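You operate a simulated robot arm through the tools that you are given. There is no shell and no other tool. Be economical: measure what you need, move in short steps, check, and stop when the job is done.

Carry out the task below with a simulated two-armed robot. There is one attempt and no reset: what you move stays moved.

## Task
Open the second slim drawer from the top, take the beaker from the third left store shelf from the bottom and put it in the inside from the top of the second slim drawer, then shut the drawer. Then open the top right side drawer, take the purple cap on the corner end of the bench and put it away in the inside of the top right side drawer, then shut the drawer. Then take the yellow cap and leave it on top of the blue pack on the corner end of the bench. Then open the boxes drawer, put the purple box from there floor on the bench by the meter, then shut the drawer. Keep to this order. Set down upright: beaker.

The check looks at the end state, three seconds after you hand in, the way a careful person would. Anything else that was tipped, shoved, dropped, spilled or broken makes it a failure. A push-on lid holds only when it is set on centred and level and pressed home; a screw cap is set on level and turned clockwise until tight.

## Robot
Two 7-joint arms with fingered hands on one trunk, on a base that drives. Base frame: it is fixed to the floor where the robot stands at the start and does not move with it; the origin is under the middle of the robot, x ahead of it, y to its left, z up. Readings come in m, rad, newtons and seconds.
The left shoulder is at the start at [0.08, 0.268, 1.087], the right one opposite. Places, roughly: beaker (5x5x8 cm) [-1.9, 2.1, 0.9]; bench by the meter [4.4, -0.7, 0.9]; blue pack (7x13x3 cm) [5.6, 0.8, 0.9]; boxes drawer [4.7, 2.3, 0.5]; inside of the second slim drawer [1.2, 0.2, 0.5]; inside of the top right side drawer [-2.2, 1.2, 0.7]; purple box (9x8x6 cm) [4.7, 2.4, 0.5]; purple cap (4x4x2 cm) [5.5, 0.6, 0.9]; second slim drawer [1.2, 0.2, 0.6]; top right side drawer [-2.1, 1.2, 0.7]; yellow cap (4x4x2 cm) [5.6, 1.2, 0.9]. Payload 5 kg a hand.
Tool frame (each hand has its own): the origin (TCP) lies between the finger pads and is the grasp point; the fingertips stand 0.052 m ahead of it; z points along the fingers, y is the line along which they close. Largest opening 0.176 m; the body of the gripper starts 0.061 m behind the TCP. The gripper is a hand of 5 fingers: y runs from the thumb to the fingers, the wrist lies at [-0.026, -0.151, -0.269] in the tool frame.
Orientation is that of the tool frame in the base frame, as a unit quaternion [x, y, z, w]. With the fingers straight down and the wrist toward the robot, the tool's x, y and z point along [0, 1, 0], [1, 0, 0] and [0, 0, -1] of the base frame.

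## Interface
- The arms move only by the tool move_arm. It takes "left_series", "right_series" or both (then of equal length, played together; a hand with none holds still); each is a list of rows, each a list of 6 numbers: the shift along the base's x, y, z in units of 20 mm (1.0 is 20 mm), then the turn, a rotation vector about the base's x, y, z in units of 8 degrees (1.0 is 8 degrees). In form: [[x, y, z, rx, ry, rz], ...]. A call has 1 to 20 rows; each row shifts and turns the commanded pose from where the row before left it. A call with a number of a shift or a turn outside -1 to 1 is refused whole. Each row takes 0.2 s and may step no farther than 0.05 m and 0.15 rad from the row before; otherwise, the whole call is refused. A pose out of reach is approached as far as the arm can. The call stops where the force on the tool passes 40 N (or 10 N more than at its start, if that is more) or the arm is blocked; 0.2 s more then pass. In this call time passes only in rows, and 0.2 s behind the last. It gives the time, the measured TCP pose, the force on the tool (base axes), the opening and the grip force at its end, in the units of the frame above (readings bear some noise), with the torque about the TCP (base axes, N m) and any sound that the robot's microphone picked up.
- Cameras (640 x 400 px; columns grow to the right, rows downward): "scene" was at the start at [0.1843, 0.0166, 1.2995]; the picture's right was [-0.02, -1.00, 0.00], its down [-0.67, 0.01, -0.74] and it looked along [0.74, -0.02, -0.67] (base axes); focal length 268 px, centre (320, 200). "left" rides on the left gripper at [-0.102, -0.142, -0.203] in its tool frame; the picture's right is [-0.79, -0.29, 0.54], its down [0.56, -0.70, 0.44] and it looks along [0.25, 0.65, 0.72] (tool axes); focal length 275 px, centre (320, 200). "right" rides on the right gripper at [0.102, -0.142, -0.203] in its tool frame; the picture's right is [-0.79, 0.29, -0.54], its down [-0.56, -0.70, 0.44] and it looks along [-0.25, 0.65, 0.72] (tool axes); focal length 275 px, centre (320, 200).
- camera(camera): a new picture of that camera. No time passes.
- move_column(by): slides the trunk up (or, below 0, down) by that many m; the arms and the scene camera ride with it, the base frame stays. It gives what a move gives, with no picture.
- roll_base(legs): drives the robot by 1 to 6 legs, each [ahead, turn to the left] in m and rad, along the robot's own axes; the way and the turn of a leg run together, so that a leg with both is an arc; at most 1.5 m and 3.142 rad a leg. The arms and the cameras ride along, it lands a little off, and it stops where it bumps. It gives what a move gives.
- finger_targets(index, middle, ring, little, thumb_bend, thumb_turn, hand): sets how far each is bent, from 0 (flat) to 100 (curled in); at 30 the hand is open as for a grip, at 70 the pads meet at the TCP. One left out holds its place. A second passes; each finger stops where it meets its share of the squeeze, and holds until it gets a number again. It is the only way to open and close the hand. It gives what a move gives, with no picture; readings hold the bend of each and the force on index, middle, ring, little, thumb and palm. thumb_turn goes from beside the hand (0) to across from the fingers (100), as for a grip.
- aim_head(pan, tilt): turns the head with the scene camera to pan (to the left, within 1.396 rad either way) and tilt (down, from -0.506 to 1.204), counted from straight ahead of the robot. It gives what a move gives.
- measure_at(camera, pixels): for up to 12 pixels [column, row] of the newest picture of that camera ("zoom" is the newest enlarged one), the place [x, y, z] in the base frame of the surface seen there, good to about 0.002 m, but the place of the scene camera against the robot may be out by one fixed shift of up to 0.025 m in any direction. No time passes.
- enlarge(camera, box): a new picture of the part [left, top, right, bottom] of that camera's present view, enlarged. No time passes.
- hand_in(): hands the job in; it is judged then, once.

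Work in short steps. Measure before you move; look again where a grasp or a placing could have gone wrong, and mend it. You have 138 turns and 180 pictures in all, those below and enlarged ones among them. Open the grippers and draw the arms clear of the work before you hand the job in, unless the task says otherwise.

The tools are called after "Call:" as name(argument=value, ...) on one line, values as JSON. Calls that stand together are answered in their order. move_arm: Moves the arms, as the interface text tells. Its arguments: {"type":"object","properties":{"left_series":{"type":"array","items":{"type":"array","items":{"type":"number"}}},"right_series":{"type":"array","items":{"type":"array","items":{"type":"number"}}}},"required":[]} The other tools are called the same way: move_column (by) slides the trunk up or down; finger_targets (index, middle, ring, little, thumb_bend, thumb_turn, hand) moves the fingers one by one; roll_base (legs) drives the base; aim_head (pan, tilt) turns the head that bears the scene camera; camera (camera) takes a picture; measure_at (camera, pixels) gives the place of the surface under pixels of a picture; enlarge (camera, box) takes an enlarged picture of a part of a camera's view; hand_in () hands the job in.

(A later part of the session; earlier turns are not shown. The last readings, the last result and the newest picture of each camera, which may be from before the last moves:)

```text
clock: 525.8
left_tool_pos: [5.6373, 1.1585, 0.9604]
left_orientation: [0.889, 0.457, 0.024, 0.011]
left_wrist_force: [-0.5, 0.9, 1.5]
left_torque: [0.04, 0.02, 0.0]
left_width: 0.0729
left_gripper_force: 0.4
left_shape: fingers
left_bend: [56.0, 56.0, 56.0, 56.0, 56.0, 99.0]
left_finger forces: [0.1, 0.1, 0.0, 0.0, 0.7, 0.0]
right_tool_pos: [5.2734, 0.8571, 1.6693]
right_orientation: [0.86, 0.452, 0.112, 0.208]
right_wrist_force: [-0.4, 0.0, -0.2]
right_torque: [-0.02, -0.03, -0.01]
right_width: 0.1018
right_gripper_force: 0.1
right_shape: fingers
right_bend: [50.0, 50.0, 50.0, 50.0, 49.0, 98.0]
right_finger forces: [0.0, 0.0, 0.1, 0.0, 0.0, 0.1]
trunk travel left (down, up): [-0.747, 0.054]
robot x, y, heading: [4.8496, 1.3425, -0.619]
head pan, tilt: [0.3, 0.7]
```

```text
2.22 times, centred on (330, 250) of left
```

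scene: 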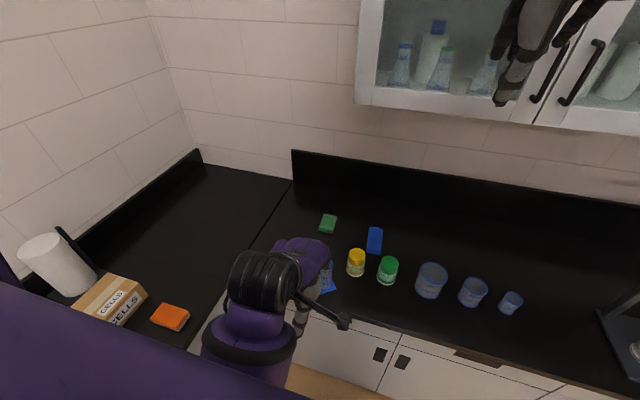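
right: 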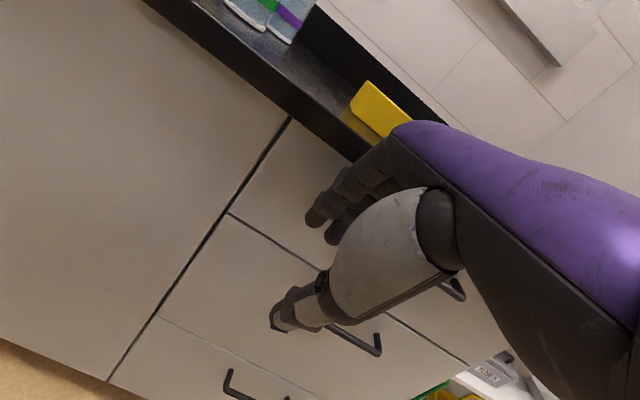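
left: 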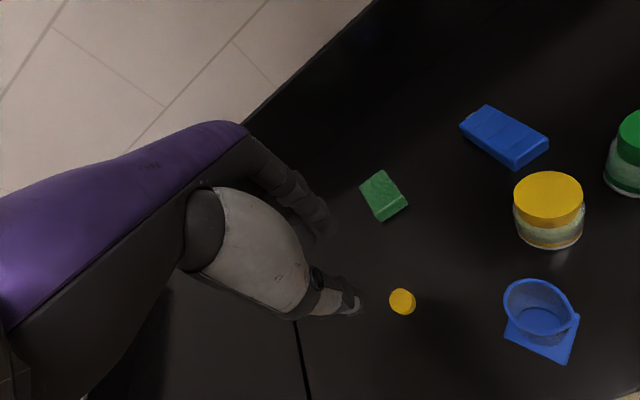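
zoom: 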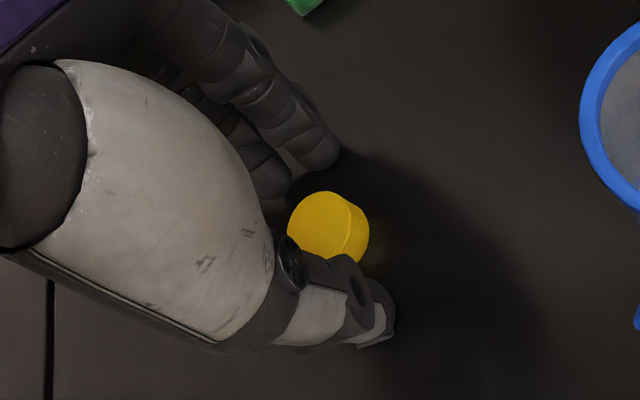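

The thumb is just touching the bench and the cap is between the fingers. I'll close and lift.

Call:
finger_targets(hand="left", index=68, middle=68, ring=64, little=64, thumb_bend=67)

Call:
move_arm(left_series=[[0, 0, 0.3, 0, 0, 0], [0, 0, 0.7, 0, 0, 0], [0, 0, 1, 0, 0, 0], [0, 0, 1, 0, 0, 0], [0, 0, 1, 0, 0, 0], [0, 0, 1, 0, 0, 0], [0, 0, 1, 0, 0, 0], [0, 0, 1, 0, 0, 0], [0, 0, 1, 0, 0, 0]])

Call:
camera(camera="left")

```text
clock: 526.8
left_tool_pos: [5.6358, 1.1592, 0.9609]
left_orientation: [0.889, 0.457, 0.024, 0.012]
left_wrist_force: [-0.2, -0.4, 0.5]
left_torque: [0.01, 0.0, 0.03]
left_width: 0.0379
left_gripper_force: 8.7
left_shape: fingers
left_bend: [65.0, 66.0, 64.0, 64.0, 64.0, 100.0]
left_finger forces: [3.4, 5.1, 0.0, 0.0, 8.3, 0.0]
right_tool_pos: [5.2732, 0.8576, 1.6692]
right_orientation: [0.861, 0.452, 0.11, 0.207]
right_wrist_force: [0.5, 0.7, 0.5]
right_torque: [0.03, -0.02, -0.03]
right_width: 0.1017
right_gripper_force: 0.1
right_shape: fingers
right_bend: [50.0, 50.0, 50.0, 50.0, 49.0, 98.0]
right_finger forces: [0.1, 0.0, 0.0, 0.0, 0.1, 0.0]
trunk travel left (down, up): [-0.747, 0.054]
robot x, y, heading: [4.8493, 1.3425, -0.617]
head pan, tilt: [0.3, 0.7]
```

```text
clock: 528.8
left_tool_pos: [5.636, 1.1577, 1.1205]
left_orientation: [0.889, 0.457, 0.025, 0.011]
left_wrist_force: [0.1, -1.0, -1.3]
left_torque: [-0.02, -0.05, 0.01]
left_width: 0.0379
left_gripper_force: 7.9
left_shape: fingers
left_bend: [65.0, 66.0, 64.0, 64.0, 64.0, 100.0]
left_finger forces: [3.4, 5.0, 0.0, 0.0, 8.2, 0.1]
right_tool_pos: [5.2718, 0.8584, 1.6688]
right_orientation: [0.861, 0.451, 0.111, 0.208]
right_wrist_force: [-0.2, 0.1, -0.1]
right_torque: [0.02, -0.02, 0.0]
right_width: 0.1017
right_gripper_force: 0.0
right_shape: fingers
right_bend: [50.0, 50.0, 50.0, 50.0, 49.0, 98.0]
right_finger forces: [0.1, 0.0, 0.0, 0.0, 0.0, 0.0]
trunk travel left (down, up): [-0.747, 0.054]
robot x, y, heading: [4.8519, 1.3433, -0.62]
head pan, tilt: [0.3, 0.7]
```

```text
59 pictures are left
```

left: 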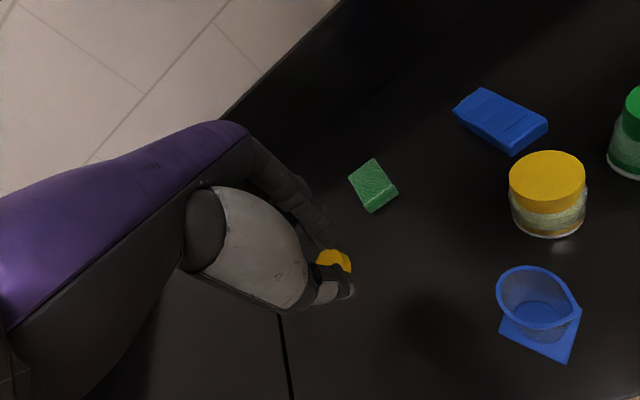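

The yellow cap is held. The pack's top centre is (5.601, 0.842, 0.930), so I'll carry the cap over to it.

Call:
move_arm(left_series=[[-0.03, -0.4, 0.2, 0, 0, 0], [-0.06, -0.75, 0.2, 0, 0, 0], [-0.08, -0.946, 0, 0, 0, 0], [-0.08, -0.946, 0, 0, 0, 0], [-0.08, -0.946, 0, 0, 0, 0], [-0.08, -0.946, 0, 0, 0, 0], [-0.08, -0.946, 0, 0, 0, 0], [-0.08, -0.946, 0, 0, 0, 0], [-0.08, -0.946, 0, 0, 0, 0], [-0.08, -0.946, 0, 0, 0, 0], [-0.08, -0.946, 0, 0, 0, 0], [-0.08, -0.946, 0, 0, 0, 0], [-0.08, -0.946, 0, 0, 0, 0], [-0.08, -0.946, 0, 0, 0, 0], [-0.08, -0.946, 0, 0, 0, 0], [-0.08, -0.946, 0, 0, 0, 0], [-0.08, -0.946, 0, 0, 0, 0], [-0.06, -0.75, 0, 0, 0, 0]])

Call:
camera(camera="left")

Call:
enlarge(camera="scene", box=[260, 170, 520, 330])

```text
clock: 532.6
left_tool_pos: [5.6083, 0.8344, 1.1293]
left_orientation: [0.889, 0.457, 0.024, 0.012]
left_wrist_force: [-0.2, -0.5, 0.0]
left_torque: [0.0, 0.06, 0.0]
left_width: 0.0381
left_gripper_force: 9.1
left_shape: fingers
left_bend: [65.0, 66.0, 64.0, 64.0, 64.0, 100.0]
left_finger forces: [3.6, 4.9, 0.0, 0.1, 8.1, 0.0]
right_tool_pos: [5.2718, 0.8573, 1.6689]
right_orientation: [0.861, 0.451, 0.109, 0.207]
right_wrist_force: [-1.1, -0.7, -0.1]
right_torque: [0.05, -0.03, 0.05]
right_width: 0.1019
right_gripper_force: 0.2
right_shape: fingers
right_bend: [50.0, 50.0, 50.0, 50.0, 49.0, 98.0]
right_finger forces: [0.0, 0.1, 0.0, 0.1, 0.0, 0.1]
trunk travel left (down, up): [-0.747, 0.054]
robot x, y, heading: [4.8541, 1.3441, -0.616]
head pan, tilt: [0.3, 0.7]
```

```text
58 pictures are left
```

left: 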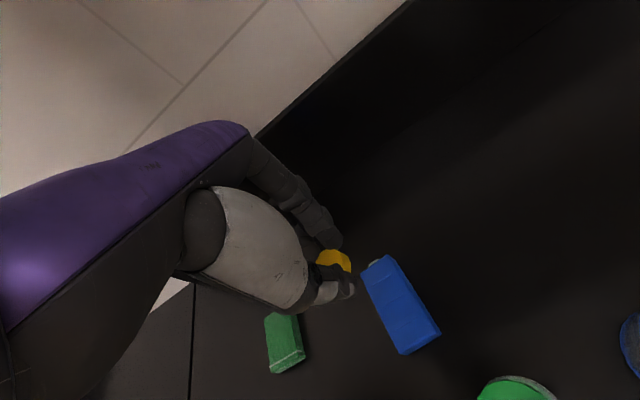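

```text
2.46 times, centred on (390, 250) of scene
```

zoom: 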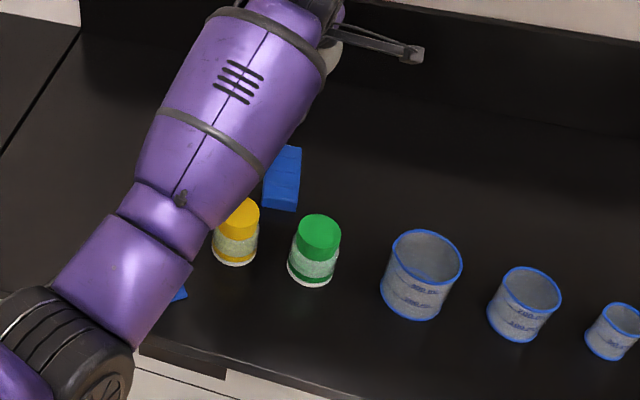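

I'll check the forearm's height over the jars and cylinder, and the pack position below.

Call:
measure_at(camera="zoom", pixels=[[240, 100], [180, 200], [110, 270], [60, 340], [210, 220], [300, 100]])

Call:
measure_at(camera="left", pixels=[[365, 272], [388, 258], [437, 335], [404, 352], [398, 305], [385, 285], [412, 325], [510, 385], [335, 258]])

```text
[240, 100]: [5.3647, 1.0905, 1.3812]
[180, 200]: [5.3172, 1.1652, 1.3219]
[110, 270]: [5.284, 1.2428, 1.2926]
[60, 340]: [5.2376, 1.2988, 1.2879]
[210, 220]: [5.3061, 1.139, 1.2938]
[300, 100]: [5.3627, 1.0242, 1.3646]
```

```text
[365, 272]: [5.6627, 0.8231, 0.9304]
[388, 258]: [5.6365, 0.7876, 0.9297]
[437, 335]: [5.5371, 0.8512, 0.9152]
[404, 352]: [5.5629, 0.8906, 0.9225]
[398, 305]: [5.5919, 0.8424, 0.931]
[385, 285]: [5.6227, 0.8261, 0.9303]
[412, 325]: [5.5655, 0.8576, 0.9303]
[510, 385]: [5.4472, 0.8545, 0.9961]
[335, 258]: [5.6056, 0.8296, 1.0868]
```

The forearm has plenty of clearance and the TCP is over the pack's midline. I'll lower the cap onto the pack.

Call:
move_arm(left_series=[[0, 0, -0.5, 0, 0, 0], [0, 0, -1, 0, 0, 0], [0, 0, -1, 0, 0, 0], [0, 0, -1, 0, 0, 0], [0, 0, -1, 0, 0, 0], [0, 0, -1, 0, 0, 0], [0, 0, -0.6, 0, 0, 0], [0, 0, -0.4, 0, 0, 0], [0, 0, -0.2, 0, 0, 0]])

Call:
enlarge(camera="left", box=[270, 190, 430, 340])

```text
clock: 534.6
left_tool_pos: [5.6074, 0.8382, 0.9939]
left_orientation: [0.889, 0.458, 0.024, 0.011]
left_wrist_force: [-0.1, -0.7, -0.8]
left_torque: [0.01, 0.04, 0.01]
left_width: 0.038
left_gripper_force: 8.3
left_shape: fingers
left_bend: [65.0, 66.0, 64.0, 64.0, 64.0, 100.0]
left_finger forces: [3.6, 5.1, 0.0, 0.0, 8.0, 0.0]
right_tool_pos: [5.2744, 0.8571, 1.6696]
right_orientation: [0.86, 0.452, 0.111, 0.208]
right_wrist_force: [-1.1, 0.1, -0.7]
right_torque: [0.0, -0.01, 0.0]
right_width: 0.1018
right_gripper_force: 0.0
right_shape: fingers
right_bend: [50.0, 50.0, 50.0, 50.0, 49.0, 98.0]
right_finger forces: [0.0, 0.1, 0.0, 0.1, 0.0, 0.1]
trunk travel left (down, up): [-0.747, 0.054]
robot x, y, heading: [4.8492, 1.3411, -0.617]
head pan, tilt: [0.3, 0.7]
```

```text
2.67 times, centred on (350, 265) of left
```

zoom: 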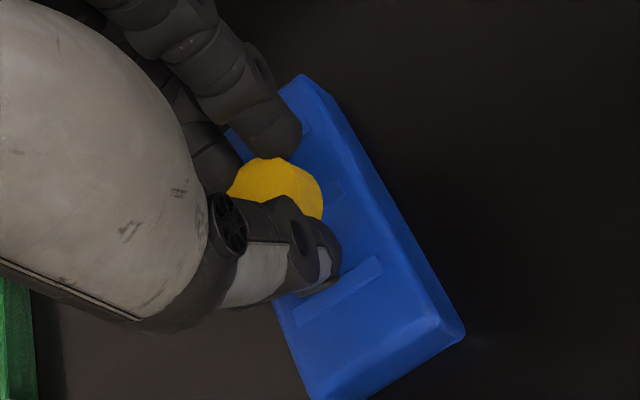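

The cap sits a little left of the pack's midline. I'll measure the offset.

Call:
measure_at(camera="zoom", pixels=[[235, 190], [275, 165], [310, 185], [285, 185], [320, 215], [330, 195], [370, 200], [380, 260], [420, 300]])

```text
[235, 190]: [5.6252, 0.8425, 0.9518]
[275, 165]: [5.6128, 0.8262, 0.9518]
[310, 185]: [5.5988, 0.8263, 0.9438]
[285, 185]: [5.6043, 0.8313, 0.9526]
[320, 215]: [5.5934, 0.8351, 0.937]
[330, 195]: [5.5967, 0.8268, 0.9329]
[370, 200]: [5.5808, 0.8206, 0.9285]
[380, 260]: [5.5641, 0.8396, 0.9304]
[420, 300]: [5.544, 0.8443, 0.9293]
```

The cap is 6 mm left of centre but still within the pack. I'll nudge it right, lower it to contact and release.

Call:
move_arm(left_series=[[-0.18, -0.25, 0, 0, 0, 0], [0, 0, -0.15, 0, 0, 0], [0, 0, -0.1, 0, 0, 0]])

Call:
enlarge(camera="left", box=[270, 190, 430, 340])

```text
clock: 535.4
left_tool_pos: [5.6047, 0.8314, 0.9904]
left_orientation: [0.889, 0.457, 0.024, 0.012]
left_wrist_force: [-0.4, 0.1, 2.1]
left_torque: [0.07, -0.04, -0.01]
left_width: 0.0377
left_gripper_force: 9.2
left_shape: fingers
left_bend: [65.0, 66.0, 64.0, 64.0, 64.0, 100.0]
left_finger forces: [3.7, 5.6, 0.1, 0.0, 8.2, 0.0]
right_tool_pos: [5.2726, 0.8575, 1.6691]
right_orientation: [0.86, 0.452, 0.112, 0.208]
right_wrist_force: [0.3, 0.7, 0.5]
right_torque: [0.04, -0.04, 0.01]
right_width: 0.102
right_gripper_force: 0.0
right_shape: fingers
right_bend: [50.0, 50.0, 50.0, 50.0, 49.0, 98.0]
right_finger forces: [0.0, 0.1, 0.1, 0.1, 0.0, 0.1]
trunk travel left (down, up): [-0.747, 0.054]
robot x, y, heading: [4.8524, 1.3415, -0.623]
head pan, tilt: [0.3, 0.7]
```

```text
2.67 times, centred on (350, 265) of left
```

zoom: 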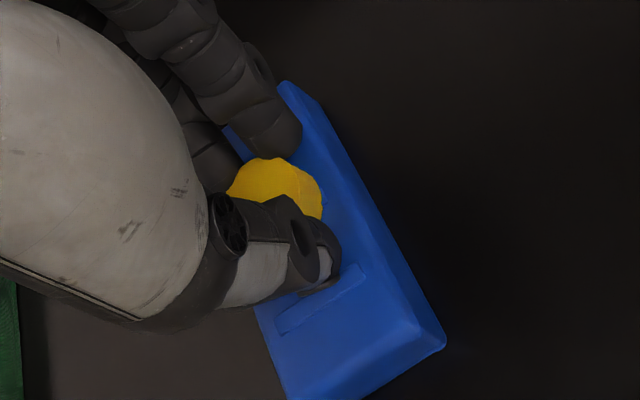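

The cap is touching the pack at 2 N and centred. I'll open gently and rise.

Call:
finger_targets(hand="left", index=61, middle=61, ring=61, little=61, thumb_bend=60)

Call:
finger_targets(hand="left", index=55, middle=55, ring=55, little=55, thumb_bend=55)

Call:
move_arm(left_series=[[0, 0, 0.3, 0, 0, 0], [0, 0, 0.6, 0, 0, 0], [0, 0, 1, 0, 0, 0], [0, 0, 1, 0, 0, 0], [0, 0, 1, 0, 0, 0], [0, 0, 1, 0, 0, 0], [0, 0, 1, 0, 0, 0], [0, 0, 1, 0, 0, 0], [0, 0, 1, 0, 0, 0]])

Call:
camera(camera="left")

```text
clock: 536.4
left_tool_pos: [5.6056, 0.8303, 0.9903]
left_orientation: [0.889, 0.456, 0.025, 0.012]
left_wrist_force: [-0.4, -1.4, 4.9]
left_torque: [0.01, 0.17, 0.02]
left_width: 0.0518
left_gripper_force: 2.2
left_shape: fingers
left_bend: [61.0, 61.0, 61.0, 61.0, 61.0, 99.0]
left_finger forces: [0.0, 0.1, 0.0, 0.0, 4.7, 0.0]
right_tool_pos: [5.2725, 0.8585, 1.6676]
right_orientation: [0.86, 0.451, 0.111, 0.208]
right_wrist_force: [0.2, 0.5, -0.6]
right_torque: [0.02, 0.02, 0.0]
right_width: 0.1017
right_gripper_force: 0.1
right_shape: fingers
right_bend: [50.0, 50.0, 50.0, 50.0, 49.0, 98.0]
right_finger forces: [0.0, 0.0, 0.0, 0.0, 0.1, 0.0]
trunk travel left (down, up): [-0.747, 0.054]
robot x, y, heading: [4.8512, 1.343, -0.619]
head pan, tilt: [0.3, 0.7]
```

```text
clock: 537.4
left_tool_pos: [5.6056, 0.8316, 0.9917]
left_orientation: [0.889, 0.457, 0.024, 0.012]
left_wrist_force: [1.9, -0.1, 11.1]
left_torque: [0.21, 0.51, 0.02]
left_width: 0.0748
left_gripper_force: 5.9
left_shape: fingers
left_bend: [55.0, 55.0, 55.0, 55.0, 56.0, 99.0]
left_finger forces: [0.0, 0.0, 0.1, 0.0, 12.0, 0.1]
right_tool_pos: [5.2729, 0.8575, 1.67]
right_orientation: [0.86, 0.452, 0.111, 0.208]
right_wrist_force: [-0.1, -0.7, -0.4]
right_torque: [-0.05, 0.02, 0.02]
right_width: 0.1018
right_gripper_force: 0.1
right_shape: fingers
right_bend: [50.0, 50.0, 50.0, 50.0, 49.0, 98.0]
right_finger forces: [0.0, 0.0, 0.0, 0.0, 0.0, 0.0]
trunk travel left (down, up): [-0.747, 0.054]
robot x, y, heading: [4.8525, 1.3411, -0.619]
head pan, tilt: [0.3, 0.7]
```

```text
clock: 539.6
left_tool_pos: [5.6056, 0.8839, 1.1112]
left_orientation: [0.883, 0.468, 0.038, -0.011]
left_wrist_force: [-0.7, 3.1, 1.9]
left_torque: [-0.28, -0.03, 0.02]
left_width: 0.0776
left_gripper_force: 0.2
left_shape: fingers
left_bend: [55.0, 55.0, 55.0, 55.0, 55.0, 99.0]
left_finger forces: [0.0, 0.0, 0.0, 0.0, 0.0, 0.1]
right_tool_pos: [5.2509, 0.8737, 1.68]
right_orientation: [0.858, 0.451, 0.113, 0.216]
right_wrist_force: [-2.3, 2.7, 0.6]
right_torque: [-0.18, -0.21, -0.08]
right_width: 0.1018
right_gripper_force: 0.2
right_shape: fingers
right_bend: [50.0, 50.0, 50.0, 50.0, 49.0, 98.0]
right_finger forces: [0.1, 0.1, 0.0, 0.0, 0.0, 0.0]
trunk travel left (down, up): [-0.747, 0.054]
robot x, y, heading: [4.8517, 1.3439, -0.617]
head pan, tilt: [0.3, 0.7]
stopped in row 9 (left hand): the arm was blocked; the commanded pose is now the measured one
```

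```text
54 pictures are left
```

left: 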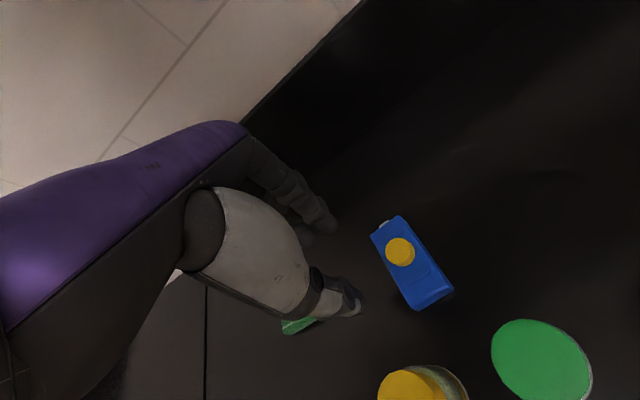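

The yellow cap is centred on the blue pack. The lift stopped at z 1.11, probably near the cabinet, but it's clear of the jars. I'll back out straight, then retract the left hand.

Call:
roll_base(legs=[[-0.4, 0]])

Call:
move_arm(left_series=[[-0.3, 0.2, 0.2, 0, 0, 0], [-0.6, 0.43, 0.3, 0, 0, 0], [-0.81, 0.586, 0.3, 0, 0, 0], [-0.81, 0.586, 0.3, 0, 0, 0], [-0.81, 0.586, 0.3, 0, 0, 0], [-0.81, 0.586, 0.3, 0, 0, 0], [-0.81, 0.586, 0.3, 0, 0, 0], [-0.81, 0.586, 0, 0, 0, 0], [-0.81, 0.586, 0, 0, 0, 0], [-0.81, 0.586, 0, 0, 0, 0], [-0.81, 0.586, 0, 0, 0, 0], [-0.81, 0.586, 0, 0, 0, 0], [-0.81, 0.586, 0, 0, 0, 0], [-0.81, 0.586, 0, 0, 0, 0], [-0.81, 0.586, 0, 0, 0, 0]])

Call:
aim_head(pan=0, tilt=0.6)

Call:
camera(camera="scene")

```text
clock: 542.9
left_tool_pos: [5.2805, 1.1169, 1.1095]
left_orientation: [0.882, 0.469, 0.037, -0.012]
left_wrist_force: [-0.6, 0.9, 0.3]
left_torque: [-0.02, -0.06, 0.05]
left_width: 0.0774
left_gripper_force: 0.1
left_shape: fingers
left_bend: [55.0, 55.0, 55.0, 55.0, 55.0, 99.0]
left_finger forces: [0.0, 0.1, 0.0, 0.1, 0.0, 0.0]
right_tool_pos: [4.9281, 1.1026, 1.6768]
right_orientation: [0.858, 0.452, 0.113, 0.215]
right_wrist_force: [-0.2, 0.2, 0.7]
right_torque: [-0.04, -0.06, 0.01]
right_width: 0.1017
right_gripper_force: 0.0
right_shape: fingers
right_bend: [50.0, 50.0, 50.0, 50.0, 49.0, 98.0]
right_finger forces: [0.1, 0.0, 0.0, 0.0, 0.0, 0.0]
trunk travel left (down, up): [-0.747, 0.054]
robot x, y, heading: [4.5229, 1.573, -0.617]
head pan, tilt: [0.3, 0.7]
```

```text
clock: 546.2
left_tool_pos: [5.0684, 1.3422, 1.1469]
left_orientation: [0.876, 0.472, 0.102, -0.019]
left_wrist_force: [0.6, 3.8, 2.1]
left_torque: [-0.37, -0.04, -0.07]
left_width: 0.0774
left_gripper_force: 0.1
left_shape: fingers
left_bend: [55.0, 55.0, 55.0, 55.0, 55.0, 99.0]
left_finger forces: [0.1, 0.1, 0.0, 0.1, 0.0, 0.0]
right_tool_pos: [4.8901, 1.1288, 1.6935]
right_orientation: [0.855, 0.45, 0.119, 0.229]
right_wrist_force: [-2.2, 1.6, -0.4]
right_torque: [-0.2, -0.21, -0.1]
right_width: 0.1018
right_gripper_force: 0.0
right_shape: fingers
right_bend: [50.0, 50.0, 50.0, 50.0, 49.0, 98.0]
right_finger forces: [0.0, 0.0, 0.0, 0.1, 0.1, 0.0]
trunk travel left (down, up): [-0.747, 0.054]
robot x, y, heading: [4.5239, 1.5745, -0.611]
head pan, tilt: [0.3, 0.7]
stopped in row 15 (left hand): the arm was blocked; the commanded pose is now the measured one
```

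```text
clock: 547.0
left_tool_pos: [5.0692, 1.3396, 1.1426]
left_orientation: [0.877, 0.47, 0.101, -0.022]
left_wrist_force: [0.7, -0.9, -0.3]
left_torque: [0.09, 0.08, -0.04]
left_width: 0.0777
left_gripper_force: 0.1
left_shape: fingers
left_bend: [55.0, 55.0, 55.0, 55.0, 55.0, 99.0]
left_finger forces: [0.0, 0.0, 0.1, 0.0, 0.0, 0.0]
right_tool_pos: [4.8939, 1.1248, 1.6903]
right_orientation: [0.855, 0.45, 0.119, 0.226]
right_wrist_force: [0.8, -0.2, -0.7]
right_torque: [0.1, 0.06, 0.05]
right_width: 0.1017
right_gripper_force: 0.0
right_shape: fingers
right_bend: [50.0, 50.0, 50.0, 50.0, 49.0, 98.0]
right_finger forces: [0.0, 0.1, 0.0, 0.1, 0.1, 0.0]
trunk travel left (down, up): [-0.747, 0.054]
robot x, y, heading: [4.5246, 1.5742, -0.614]
head pan, tilt: [0.0, 0.6]
```

```text
53 pictures are left
```

scene: 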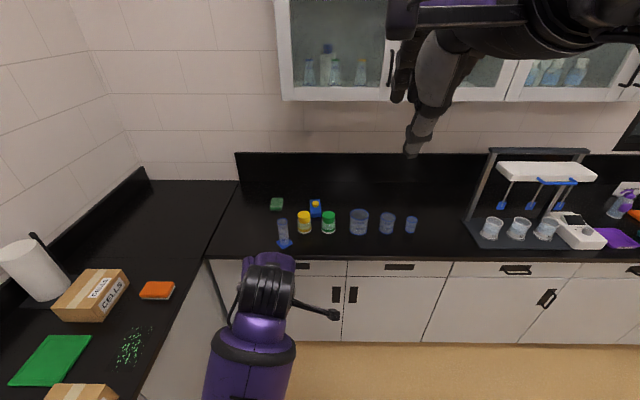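

The cap rests on the pack and everything else is standing. I'll swing around with a reverse arc to face the leg bench that holds the boxes drawer.

Call:
roll_base(legs=[[-0.8, 1.555]])

Call:
move_column(by=-0.5)

Call:
aim_head(pan=-0.1, tilt=0.75)

Call:
camera(camera="scene")

```text
clock: 553.3
left_tool_pos: [4.0612, 2.0027, 1.1456]
left_orientation: [0.287, 0.952, 0.057, -0.086]
left_wrist_force: [-0.2, -0.7, -0.3]
left_torque: [0.02, 0.0, -0.02]
left_width: 0.0773
left_gripper_force: 0.1
left_shape: fingers
left_bend: [55.0, 55.0, 55.0, 55.0, 55.0, 99.0]
left_finger forces: [0.1, 0.1, 0.1, 0.0, 0.1, 0.1]
right_tool_pos: [4.2757, 1.8241, 1.6911]
right_orientation: [0.287, 0.923, 0.244, 0.077]
right_wrist_force: [-0.4, -0.1, -0.1]
right_torque: [0.05, -0.02, 0.02]
right_width: 0.1019
right_gripper_force: 0.0
right_shape: fingers
right_bend: [50.0, 50.0, 50.0, 50.0, 49.0, 98.0]
right_finger forces: [0.1, 0.0, 0.0, 0.1, 0.0, 0.1]
trunk travel left (down, up): [-0.747, 0.054]
robot x, y, heading: [3.8255, 1.4562, 0.954]
head pan, tilt: [0.0, 0.6]
cut short: leg 1
```

```text
refused: -0.5 is not a number from -0.4 to 0.4
```

```text
clock: 554.0
left_tool_pos: [4.0527, 1.9888, 1.1535]
left_orientation: [0.286, 0.952, 0.064, -0.085]
left_wrist_force: [-1.1, -0.4, 0.9]
left_torque: [0.11, -0.1, -0.04]
left_width: 0.0775
left_gripper_force: 0.0
left_shape: fingers
left_bend: [55.0, 55.0, 55.0, 55.0, 55.0, 99.0]
left_finger forces: [0.0, 0.0, 0.0, 0.1, 0.0, 0.0]
right_tool_pos: [4.2634, 1.8045, 1.6993]
right_orientation: [0.286, 0.921, 0.251, 0.079]
right_wrist_force: [-1.9, -1.2, 0.4]
right_torque: [0.11, -0.05, -0.04]
right_width: 0.1019
right_gripper_force: 0.1
right_shape: fingers
right_bend: [50.0, 50.0, 50.0, 50.0, 49.0, 98.0]
right_finger forces: [0.0, 0.1, 0.0, 0.0, 0.0, 0.1]
trunk travel left (down, up): [-0.747, 0.054]
robot x, y, heading: [3.8282, 1.4551, 0.954]
head pan, tilt: [-0.099, 0.75]
```

```text
52 pictures are left
```

scene: 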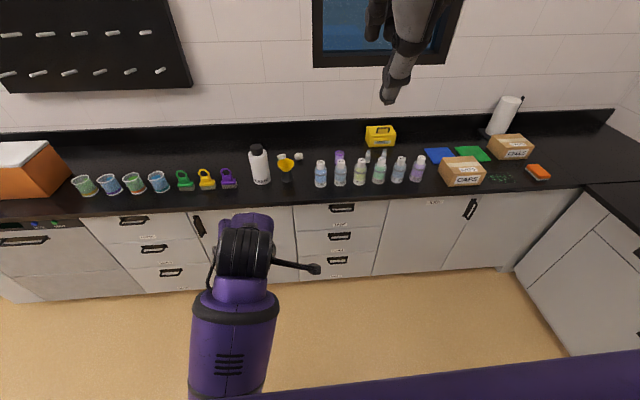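

Turns are limited now, so I'll batch. I'll measure and zoom on the drawer stack, with handles at (341,209), (340,237) and (339,261), then lower the trunk for the low drawer.

Call:
measure_at(camera="scene", pixels=[[341, 211], [341, 237], [339, 262], [341, 205], [320, 237], [365, 250], [318, 262], [305, 230], [300, 210], [380, 215], [340, 247], [340, 222]])

Call:
enlarge(camera="scene", box=[280, 180, 400, 290])

Call:
finger_targets(hand="right", index=60, middle=90, ring=90, little=90, thumb_bend=30)

Call:
move_column(by=-0.4)

Call:
move_column(by=-0.25)

Call:
camera(camera="right")

Call:
camera(camera="scene")

```text
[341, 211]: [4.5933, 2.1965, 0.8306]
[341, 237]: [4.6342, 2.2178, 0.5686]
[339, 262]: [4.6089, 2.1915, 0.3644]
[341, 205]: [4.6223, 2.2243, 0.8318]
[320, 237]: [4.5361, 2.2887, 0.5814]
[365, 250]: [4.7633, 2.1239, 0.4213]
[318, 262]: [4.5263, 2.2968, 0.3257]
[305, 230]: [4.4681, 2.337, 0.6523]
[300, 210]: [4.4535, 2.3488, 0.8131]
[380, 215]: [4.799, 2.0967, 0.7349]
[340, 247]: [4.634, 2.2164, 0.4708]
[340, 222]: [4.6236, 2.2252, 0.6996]
```

```text
3.64 times, centred on (340, 235) of scene
```

zoom: 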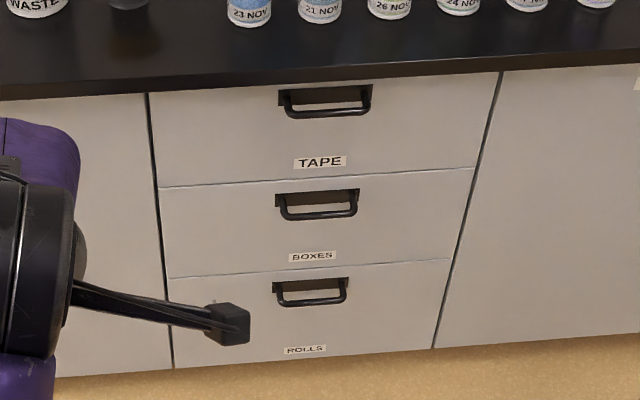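

```text
clock: 555.0
left_tool_pos: [4.0533, 1.9903, 1.1525]
left_orientation: [0.287, 0.952, 0.063, -0.085]
left_wrist_force: [-0.1, -0.8, -1.1]
left_torque: [0.01, 0.01, 0.01]
left_width: 0.0774
left_gripper_force: 0.0
left_shape: fingers
left_bend: [55.0, 55.0, 55.0, 55.0, 55.0, 99.0]
left_finger forces: [0.0, 0.0, 0.1, 0.1, 0.1, 0.0]
right_tool_pos: [4.2652, 1.8069, 1.6973]
right_orientation: [0.286, 0.921, 0.251, 0.079]
right_wrist_force: [0.0, 0.0, -0.7]
right_torque: [0.01, -0.02, 0.02]
right_width: 0.1213
right_gripper_force: 0.0
right_shape: fingers
right_bend: [60.0, 90.0, 90.0, 90.0, 30.0, 96.0]
right_finger forces: [0.1, 0.0, 0.0, 0.1, 0.0, 0.1]
trunk travel left (down, up): [-0.747, 0.054]
robot x, y, heading: [3.8213, 1.4563, 0.953]
head pan, tilt: [-0.099, 0.75]
```

```text
clock: 558.9
left_tool_pos: [4.0128, 2.0136, 0.7273]
left_orientation: [0.295, 0.941, 0.084, -0.143]
left_wrist_force: [0.1, 0.2, 0.3]
left_torque: [0.03, 0.0, 0.01]
left_width: 0.0776
left_gripper_force: 0.0
left_shape: fingers
left_bend: [55.0, 55.0, 55.0, 55.0, 55.0, 99.0]
left_finger forces: [0.0, 0.1, 0.0, 0.1, 0.1, 0.0]
right_tool_pos: [4.2624, 1.8068, 1.2993]
right_orientation: [0.286, 0.922, 0.251, 0.078]
right_wrist_force: [0.2, -0.2, 1.0]
right_torque: [-0.01, 0.01, -0.05]
right_width: 0.1214
right_gripper_force: 0.1
right_shape: fingers
right_bend: [60.0, 90.0, 90.0, 90.0, 30.0, 96.0]
right_finger forces: [0.0, 0.0, 0.0, 0.0, 0.0, 0.0]
trunk travel left (down, up): [-0.347, 0.454]
robot x, y, heading: [3.8318, 1.4566, 0.955]
head pan, tilt: [-0.099, 0.75]
```

```text
clock: 561.4
left_tool_pos: [4.0211, 2.0013, 0.4796]
left_orientation: [0.303, 0.94, 0.08, -0.135]
left_wrist_force: [-0.5, -0.1, -0.2]
left_torque: [0.01, -0.03, 0.0]
left_width: 0.0775
left_gripper_force: 0.1
left_shape: fingers
left_bend: [55.0, 55.0, 55.0, 55.0, 55.0, 99.0]
left_finger forces: [0.1, 0.0, 0.0, 0.0, 0.0, 0.0]
right_tool_pos: [4.2756, 1.8255, 1.0189]
right_orientation: [0.288, 0.93, 0.219, 0.069]
right_wrist_force: [-0.2, 0.9, 0.8]
right_torque: [0.0, -0.01, -0.02]
right_width: 0.1212
right_gripper_force: 0.0
right_shape: fingers
right_bend: [60.0, 90.0, 90.0, 90.0, 30.0, 96.0]
right_finger forces: [0.0, 0.0, 0.0, 0.1, 0.0, 0.1]
trunk travel left (down, up): [-0.097, 0.704]
robot x, y, heading: [3.826, 1.459, 0.953]
head pan, tilt: [-0.099, 0.75]
```

```text
50 pictures are left
```

right: 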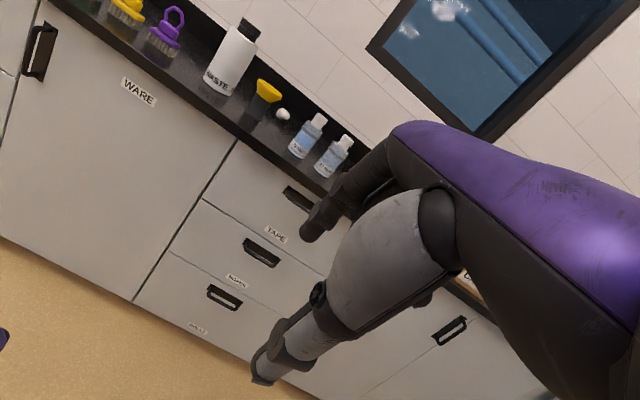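

```text
49 pictures are left
```

scene: 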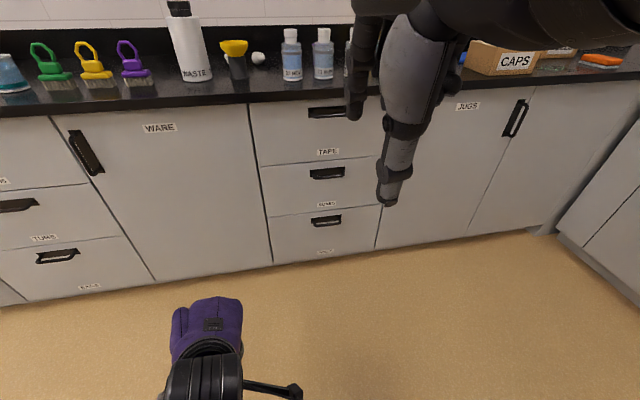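

BOXES is the middle drawer, with its bar near z 0.575, f 4.45, r 2.47. I'll lower the hand in line with it, drive in and look.

Call:
move_arm(right_series=[[0.169, -0.122, -0.5, 0, 0, 0], [0.169, -0.122, -1, 0, 0, 0], [0.169, -0.122, -1, 0, 0, 0], [0.169, -0.122, -1, 0, 0, 0], [0.169, -0.122, -1, 0, 0, 0], [0.169, -0.122, -1, 0, 0, 0], [0.169, -0.122, -1, 0, 0, 0], [0.169, -0.122, -1, 0, 0, 0], [0.169, -0.122, -1, 0, 0, 0], [0.169, -0.122, -1, 0, 0, 0], [0.169, -0.122, -1, 0, 0, 0], [0.169, -0.122, -1, 0, 0, 0], [0.169, -0.122, -1, 0, 0, 0], [0.169, -0.122, -1, 0, 0, 0], [0.169, -0.122, -1, 0, 0, 0], [0.169, -0.122, -1, 0, 0, 0], [0.169, -0.122, -1, 0, 0, 0], [0.169, -0.122, -0.5, 0, 0, 0]])

Call:
roll_base(legs=[[0.3, 0]])

Call:
move_arm(right_series=[[0, 0, 0, 0.2, -0.15, 0], [0, 0, 0, 0.2, -0.15, 0]])

Call:
camera(camera="right")

```text
clock: 565.2
left_tool_pos: [4.0214, 2.0038, 0.4802]
left_orientation: [0.3, 0.941, 0.082, -0.133]
left_wrist_force: [-0.1, 1.4, 0.5]
left_torque: [0.04, -0.01, -0.02]
left_width: 0.0777
left_gripper_force: 0.0
left_shape: fingers
left_bend: [55.0, 55.0, 55.0, 55.0, 55.0, 99.0]
left_finger forces: [0.1, 0.0, 0.1, 0.1, 0.0, 0.0]
right_tool_pos: [4.3351, 1.9315, 0.7603]
right_orientation: [0.29, 0.929, 0.219, 0.069]
right_wrist_force: [-0.1, -0.2, -0.2]
right_torque: [-0.02, -0.03, -0.02]
right_width: 0.1215
right_gripper_force: 0.2
right_shape: fingers
right_bend: [60.0, 90.0, 90.0, 90.0, 30.0, 96.0]
right_finger forces: [0.0, 0.0, 0.0, 0.1, 0.0, 0.0]
right hand out of reach, approached as far as the arm can: row 1, 2, 3, 4, 5, 6, 7, 8, 9, 10, 11, 12, 13, 14, 15, 16, 17
trunk travel left (down, up): [-0.097, 0.704]
robot x, y, heading: [3.8268, 1.4569, 0.953]
head pan, tilt: [-0.099, 0.75]
```

```text
clock: 567.8
left_tool_pos: [4.1975, 2.2482, 0.4792]
left_orientation: [0.303, 0.94, 0.081, -0.133]
left_wrist_force: [-0.8, -0.5, 0.4]
left_torque: [0.0, 0.02, 0.0]
left_width: 0.0775
left_gripper_force: 0.1
left_shape: fingers
left_bend: [55.0, 55.0, 55.0, 55.0, 55.0, 99.0]
left_finger forces: [0.0, 0.0, 0.1, 0.1, 0.1, 0.1]
right_tool_pos: [4.5111, 2.1763, 0.759]
right_orientation: [0.291, 0.929, 0.219, 0.07]
right_wrist_force: [-0.2, -1.0, -0.2]
right_torque: [0.05, 0.0, 0.0]
right_width: 0.1211
right_gripper_force: 0.0
right_shape: fingers
right_bend: [60.0, 90.0, 90.0, 90.0, 30.0, 96.0]
right_finger forces: [0.0, 0.0, 0.0, 0.1, 0.0, 0.0]
trunk travel left (down, up): [-0.097, 0.704]
robot x, y, heading: [4.0016, 1.7005, 0.949]
head pan, tilt: [-0.099, 0.75]
```

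```text
clock: 568.4
left_tool_pos: [4.1937, 2.2436, 0.4865]
left_orientation: [0.302, 0.94, 0.089, -0.134]
left_wrist_force: [0.1, 0.9, -0.3]
left_torque: [0.0, 0.06, 0.01]
left_width: 0.0774
left_gripper_force: 0.1
left_shape: fingers
left_bend: [55.0, 55.0, 55.0, 55.0, 55.0, 99.0]
left_finger forces: [0.0, 0.0, 0.0, 0.0, 0.0, 0.1]
right_tool_pos: [4.5056, 2.1875, 0.7693]
right_orientation: [0.287, 0.919, 0.256, 0.082]
right_wrist_force: [0.8, 0.9, -0.2]
right_torque: [0.02, 0.04, 0.08]
right_width: 0.1214
right_gripper_force: 0.1
right_shape: fingers
right_bend: [60.0, 90.0, 90.0, 90.0, 30.0, 96.0]
right_finger forces: [0.1, 0.0, 0.0, 0.1, 0.1, 0.0]
right hand out of reach, approached as far as the arm can: row 1, 2
trunk travel left (down, up): [-0.097, 0.704]
robot x, y, heading: [3.9996, 1.7032, 0.953]
head pan, tilt: [-0.099, 0.75]
```

```text
48 pictures are left
```

right: 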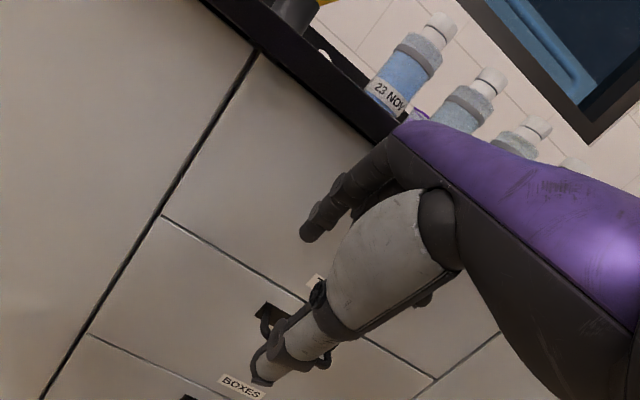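

The hand is too high and too far forward. I'll back up 15 cm, drop the trunk fully, ease the pitch, and go down and right to line up with the BOXES bar.

Call:
roll_base(legs=[[-0.17, 0]])

Call:
move_column(by=-0.09)

Call:
move_arm(right_series=[[0.4, -0.3, 0, -0.2, 0.15, 0], [0.5, -0.37, -0.3, -0.3, 0.2, 0], [0.6, -0.43, -0.5, 0, 0, 0], [0.6, -0.43, -0.7, 0, 0, 0], [0.6, -0.43, -0.8, 0, 0, 0], [0.6, -0.43, -0.8, 0, 0, 0], [0.4, -0.3, -0.8, 0, 0, 0]])

Call:
camera(camera="right")

```text
clock: 570.2
left_tool_pos: [4.091, 2.1019, 0.485]
left_orientation: [0.303, 0.939, 0.089, -0.134]
left_wrist_force: [0.0, -0.7, 0.3]
left_torque: [0.01, 0.01, 0.02]
left_width: 0.0774
left_gripper_force: 0.0
left_shape: fingers
left_bend: [55.0, 55.0, 55.0, 55.0, 55.0, 99.0]
left_finger forces: [0.1, 0.1, 0.0, 0.0, 0.1, 0.0]
right_tool_pos: [4.4052, 2.0445, 0.7689]
right_orientation: [0.29, 0.919, 0.256, 0.083]
right_wrist_force: [1.0, 0.9, -0.4]
right_torque: [-0.01, 0.01, 0.02]
right_width: 0.1212
right_gripper_force: 0.0
right_shape: fingers
right_bend: [60.0, 90.0, 90.0, 90.0, 30.0, 96.0]
right_finger forces: [0.0, 0.0, 0.0, 0.0, 0.0, 0.0]
trunk travel left (down, up): [-0.097, 0.704]
robot x, y, heading: [3.8989, 1.5584, 0.948]
head pan, tilt: [-0.099, 0.75]
```

```text
clock: 571.5
left_tool_pos: [4.0651, 2.1063, 0.3894]
left_orientation: [0.325, 0.922, 0.119, -0.176]
left_wrist_force: [-0.1, 0.2, 0.8]
left_torque: [-0.04, -0.04, -0.01]
left_width: 0.0774
left_gripper_force: 0.1
left_shape: fingers
left_bend: [55.0, 55.0, 55.0, 55.0, 55.0, 99.0]
left_finger forces: [0.0, 0.0, 0.0, 0.0, 0.1, 0.0]
right_tool_pos: [4.4028, 2.0406, 0.6147]
right_orientation: [0.295, 0.931, 0.203, 0.066]
right_wrist_force: [-0.7, 0.0, 0.5]
right_torque: [-0.08, -0.03, -0.03]
right_width: 0.1213
right_gripper_force: 0.1
right_shape: fingers
right_bend: [60.0, 90.0, 90.0, 90.0, 30.0, 96.0]
right_finger forces: [0.0, 0.0, 0.0, 0.0, 0.0, 0.1]
trunk travel left (down, up): [-0.007, 0.794]
robot x, y, heading: [3.899, 1.5596, 0.952]
head pan, tilt: [-0.099, 0.75]
```

```text
clock: 573.1
left_tool_pos: [4.0627, 2.1037, 0.3831]
left_orientation: [0.327, 0.921, 0.114, -0.177]
left_wrist_force: [-1.2, 0.8, -1.5]
left_torque: [-0.03, -0.04, -0.02]
left_width: 0.0773
left_gripper_force: 0.1
left_shape: fingers
left_bend: [55.0, 55.0, 55.0, 55.0, 55.0, 99.0]
left_finger forces: [0.1, 0.0, 0.1, 0.1, 0.1, 0.0]
right_tool_pos: [4.4789, 2.0103, 0.5314]
right_orientation: [0.296, 0.94, 0.162, 0.053]
right_wrist_force: [-0.3, 1.3, 0.3]
right_torque: [-0.11, -0.05, -0.05]
right_width: 0.1214
right_gripper_force: 0.0
right_shape: fingers
right_bend: [60.0, 90.0, 90.0, 90.0, 30.0, 96.0]
right_finger forces: [0.0, 0.1, 0.0, 0.0, 0.0, 0.0]
right hand out of reach, approached as far as the arm can: row 1, 3, 4, 5, 6
trunk travel left (down, up): [-0.007, 0.794]
robot x, y, heading: [3.8975, 1.5632, 0.947]
head pan, tilt: [-0.099, 0.75]
```

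```text
47 pictures are left
```

right: 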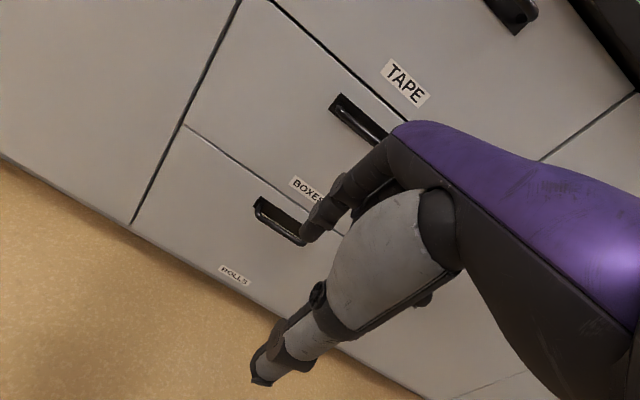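

I'll measure the bar, face and fingertip here, then raise the hand 10 cm to entry height.

Call:
measure_at(camera="right", pixels=[[334, 109], [345, 120], [358, 130], [370, 140], [350, 108], [260, 100], [300, 150], [305, 238], [312, 228], [325, 205], [340, 185]])

Call:
move_arm(right_series=[[0, 0, 0.5, 0, 0, 0], [0, 0, 1, 0, 0, 0], [0, 0, 1, 0, 0, 0], [0, 0, 1, 0, 0, 0], [0, 0, 1, 0, 0, 0], [0, 0, 0.7, 0, 0, 0]])

Call:
enlarge(camera="right", box=[220, 120, 420, 320])

```text
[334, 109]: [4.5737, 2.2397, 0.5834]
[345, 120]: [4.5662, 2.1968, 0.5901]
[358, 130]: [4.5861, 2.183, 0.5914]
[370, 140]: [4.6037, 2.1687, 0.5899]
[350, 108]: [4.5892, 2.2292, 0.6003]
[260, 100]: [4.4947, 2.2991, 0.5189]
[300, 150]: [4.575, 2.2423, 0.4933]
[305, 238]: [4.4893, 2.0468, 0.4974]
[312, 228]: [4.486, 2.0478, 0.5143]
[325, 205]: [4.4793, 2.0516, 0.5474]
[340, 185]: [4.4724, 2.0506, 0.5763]
```

```text
clock: 574.5
left_tool_pos: [4.0635, 2.1027, 0.3841]
left_orientation: [0.327, 0.921, 0.115, -0.178]
left_wrist_force: [0.5, -0.7, 0.7]
left_torque: [0.01, 0.0, 0.01]
left_width: 0.0771
left_gripper_force: 0.1
left_shape: fingers
left_bend: [55.0, 55.0, 55.0, 55.0, 55.0, 99.0]
left_finger forces: [0.0, 0.0, 0.0, 0.1, 0.1, 0.1]
right_tool_pos: [4.4813, 2.0231, 0.6319]
right_orientation: [0.296, 0.94, 0.161, 0.053]
right_wrist_force: [-0.1, 1.3, 1.4]
right_torque: [-0.03, -0.04, 0.01]
right_width: 0.1214
right_gripper_force: 0.0
right_shape: fingers
right_bend: [60.0, 90.0, 90.0, 90.0, 30.0, 96.0]
right_finger forces: [0.0, 0.0, 0.0, 0.0, 0.0, 0.1]
right hand out of reach, approached as far as the arm can: row 2, 3, 5
trunk travel left (down, up): [-0.007, 0.794]
robot x, y, heading: [3.8943, 1.5583, 0.95]
head pan, tilt: [-0.099, 0.75]
```

```text
2.00 times, centred on (320, 220) of right
```

zoom: 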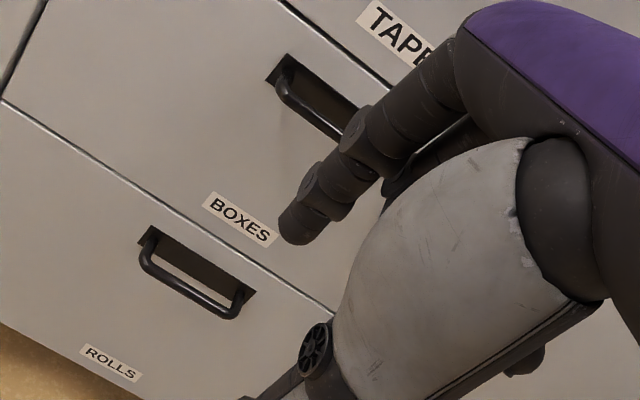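

The bar is at f 4.460, z 0.586, the face at 4.497, and the vertical index tip at f 4.300. I'll rise 1.8 cm, advance 16.9 cm, drop 5.4 cm behind the bar and check.

Call:
move_arm(right_series=[[0, 0, 0.5, 0, 0, 0], [0.18, 0.24, 0.4, 0, 0, 0], [0.41, 0.57, 0, 0, 0, 0], [0.586, 0.81, 0, 0, 0, 0], [0.586, 0.81, 0, 0, 0, 0], [0.586, 0.81, 0, 0, 0, 0], [0.586, 0.81, 0, 0, 0, 0], [0.586, 0.81, 0, 0, 0, 0], [0.586, 0.81, 0, 0, 0, 0], [0.586, 0.81, 0, 0, 0, 0], [0.26, 0.36, 0, 0, 0, 0], [0, 0, -0.4, 0, 0, 0], [0, 0, -0.5, 0, 0, 0], [0, 0, -0.5, 0, 0, 0], [0, 0, -0.5, 0, 0, 0], [0, 0, -0.5, 0, 0, 0], [0, 0, -0.3, 0, 0, 0]])

Call:
enlarge(camera="right", box=[220, 120, 420, 320])

Call:
measure_at(camera="zoom", pixels=[[280, 225], [295, 240], [330, 190], [230, 180], [250, 200], [270, 215], [200, 160], [260, 170], [300, 200], [150, 200]])

```text
clock: 578.1
left_tool_pos: [4.0611, 2.1034, 0.3833]
left_orientation: [0.326, 0.921, 0.114, -0.178]
left_wrist_force: [-0.1, 0.3, -0.6]
left_torque: [0.0, -0.01, 0.02]
left_width: 0.0774
left_gripper_force: 0.0
left_shape: fingers
left_bend: [55.0, 55.0, 55.0, 55.0, 55.0, 99.0]
left_finger forces: [0.0, 0.0, 0.1, 0.0, 0.0, 0.0]
right_tool_pos: [4.5832, 2.1606, 0.5959]
right_orientation: [0.297, 0.94, 0.161, 0.053]
right_wrist_force: [0.1, 0.1, -0.9]
right_torque: [-0.01, 0.01, 0.0]
right_width: 0.1212
right_gripper_force: 0.6
right_shape: fingers
right_bend: [60.0, 90.0, 90.0, 90.0, 30.0, 96.0]
right_finger forces: [0.2, 0.1, 0.0, 0.0, 0.0, 0.0]
trunk travel left (down, up): [-0.007, 0.794]
robot x, y, heading: [3.9011, 1.5593, 0.952]
head pan, tilt: [-0.099, 0.75]
```

```text
2.00 times, centred on (320, 220) of right
```

zoom: 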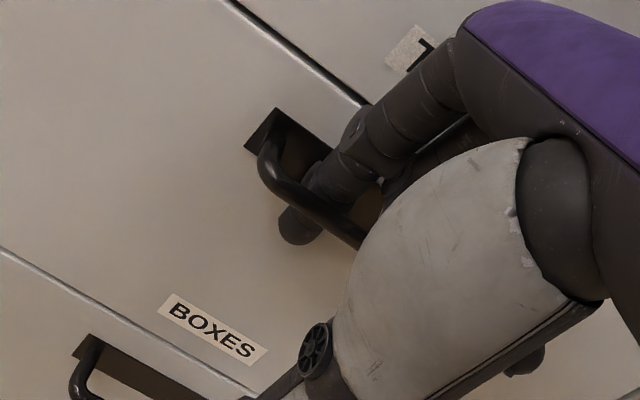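

```text
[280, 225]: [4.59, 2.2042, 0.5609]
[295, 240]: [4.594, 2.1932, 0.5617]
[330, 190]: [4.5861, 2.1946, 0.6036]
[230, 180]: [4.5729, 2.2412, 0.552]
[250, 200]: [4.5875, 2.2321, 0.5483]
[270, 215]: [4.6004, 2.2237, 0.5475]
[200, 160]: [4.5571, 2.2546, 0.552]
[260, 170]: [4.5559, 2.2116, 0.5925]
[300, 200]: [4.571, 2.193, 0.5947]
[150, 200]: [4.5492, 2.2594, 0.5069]
```

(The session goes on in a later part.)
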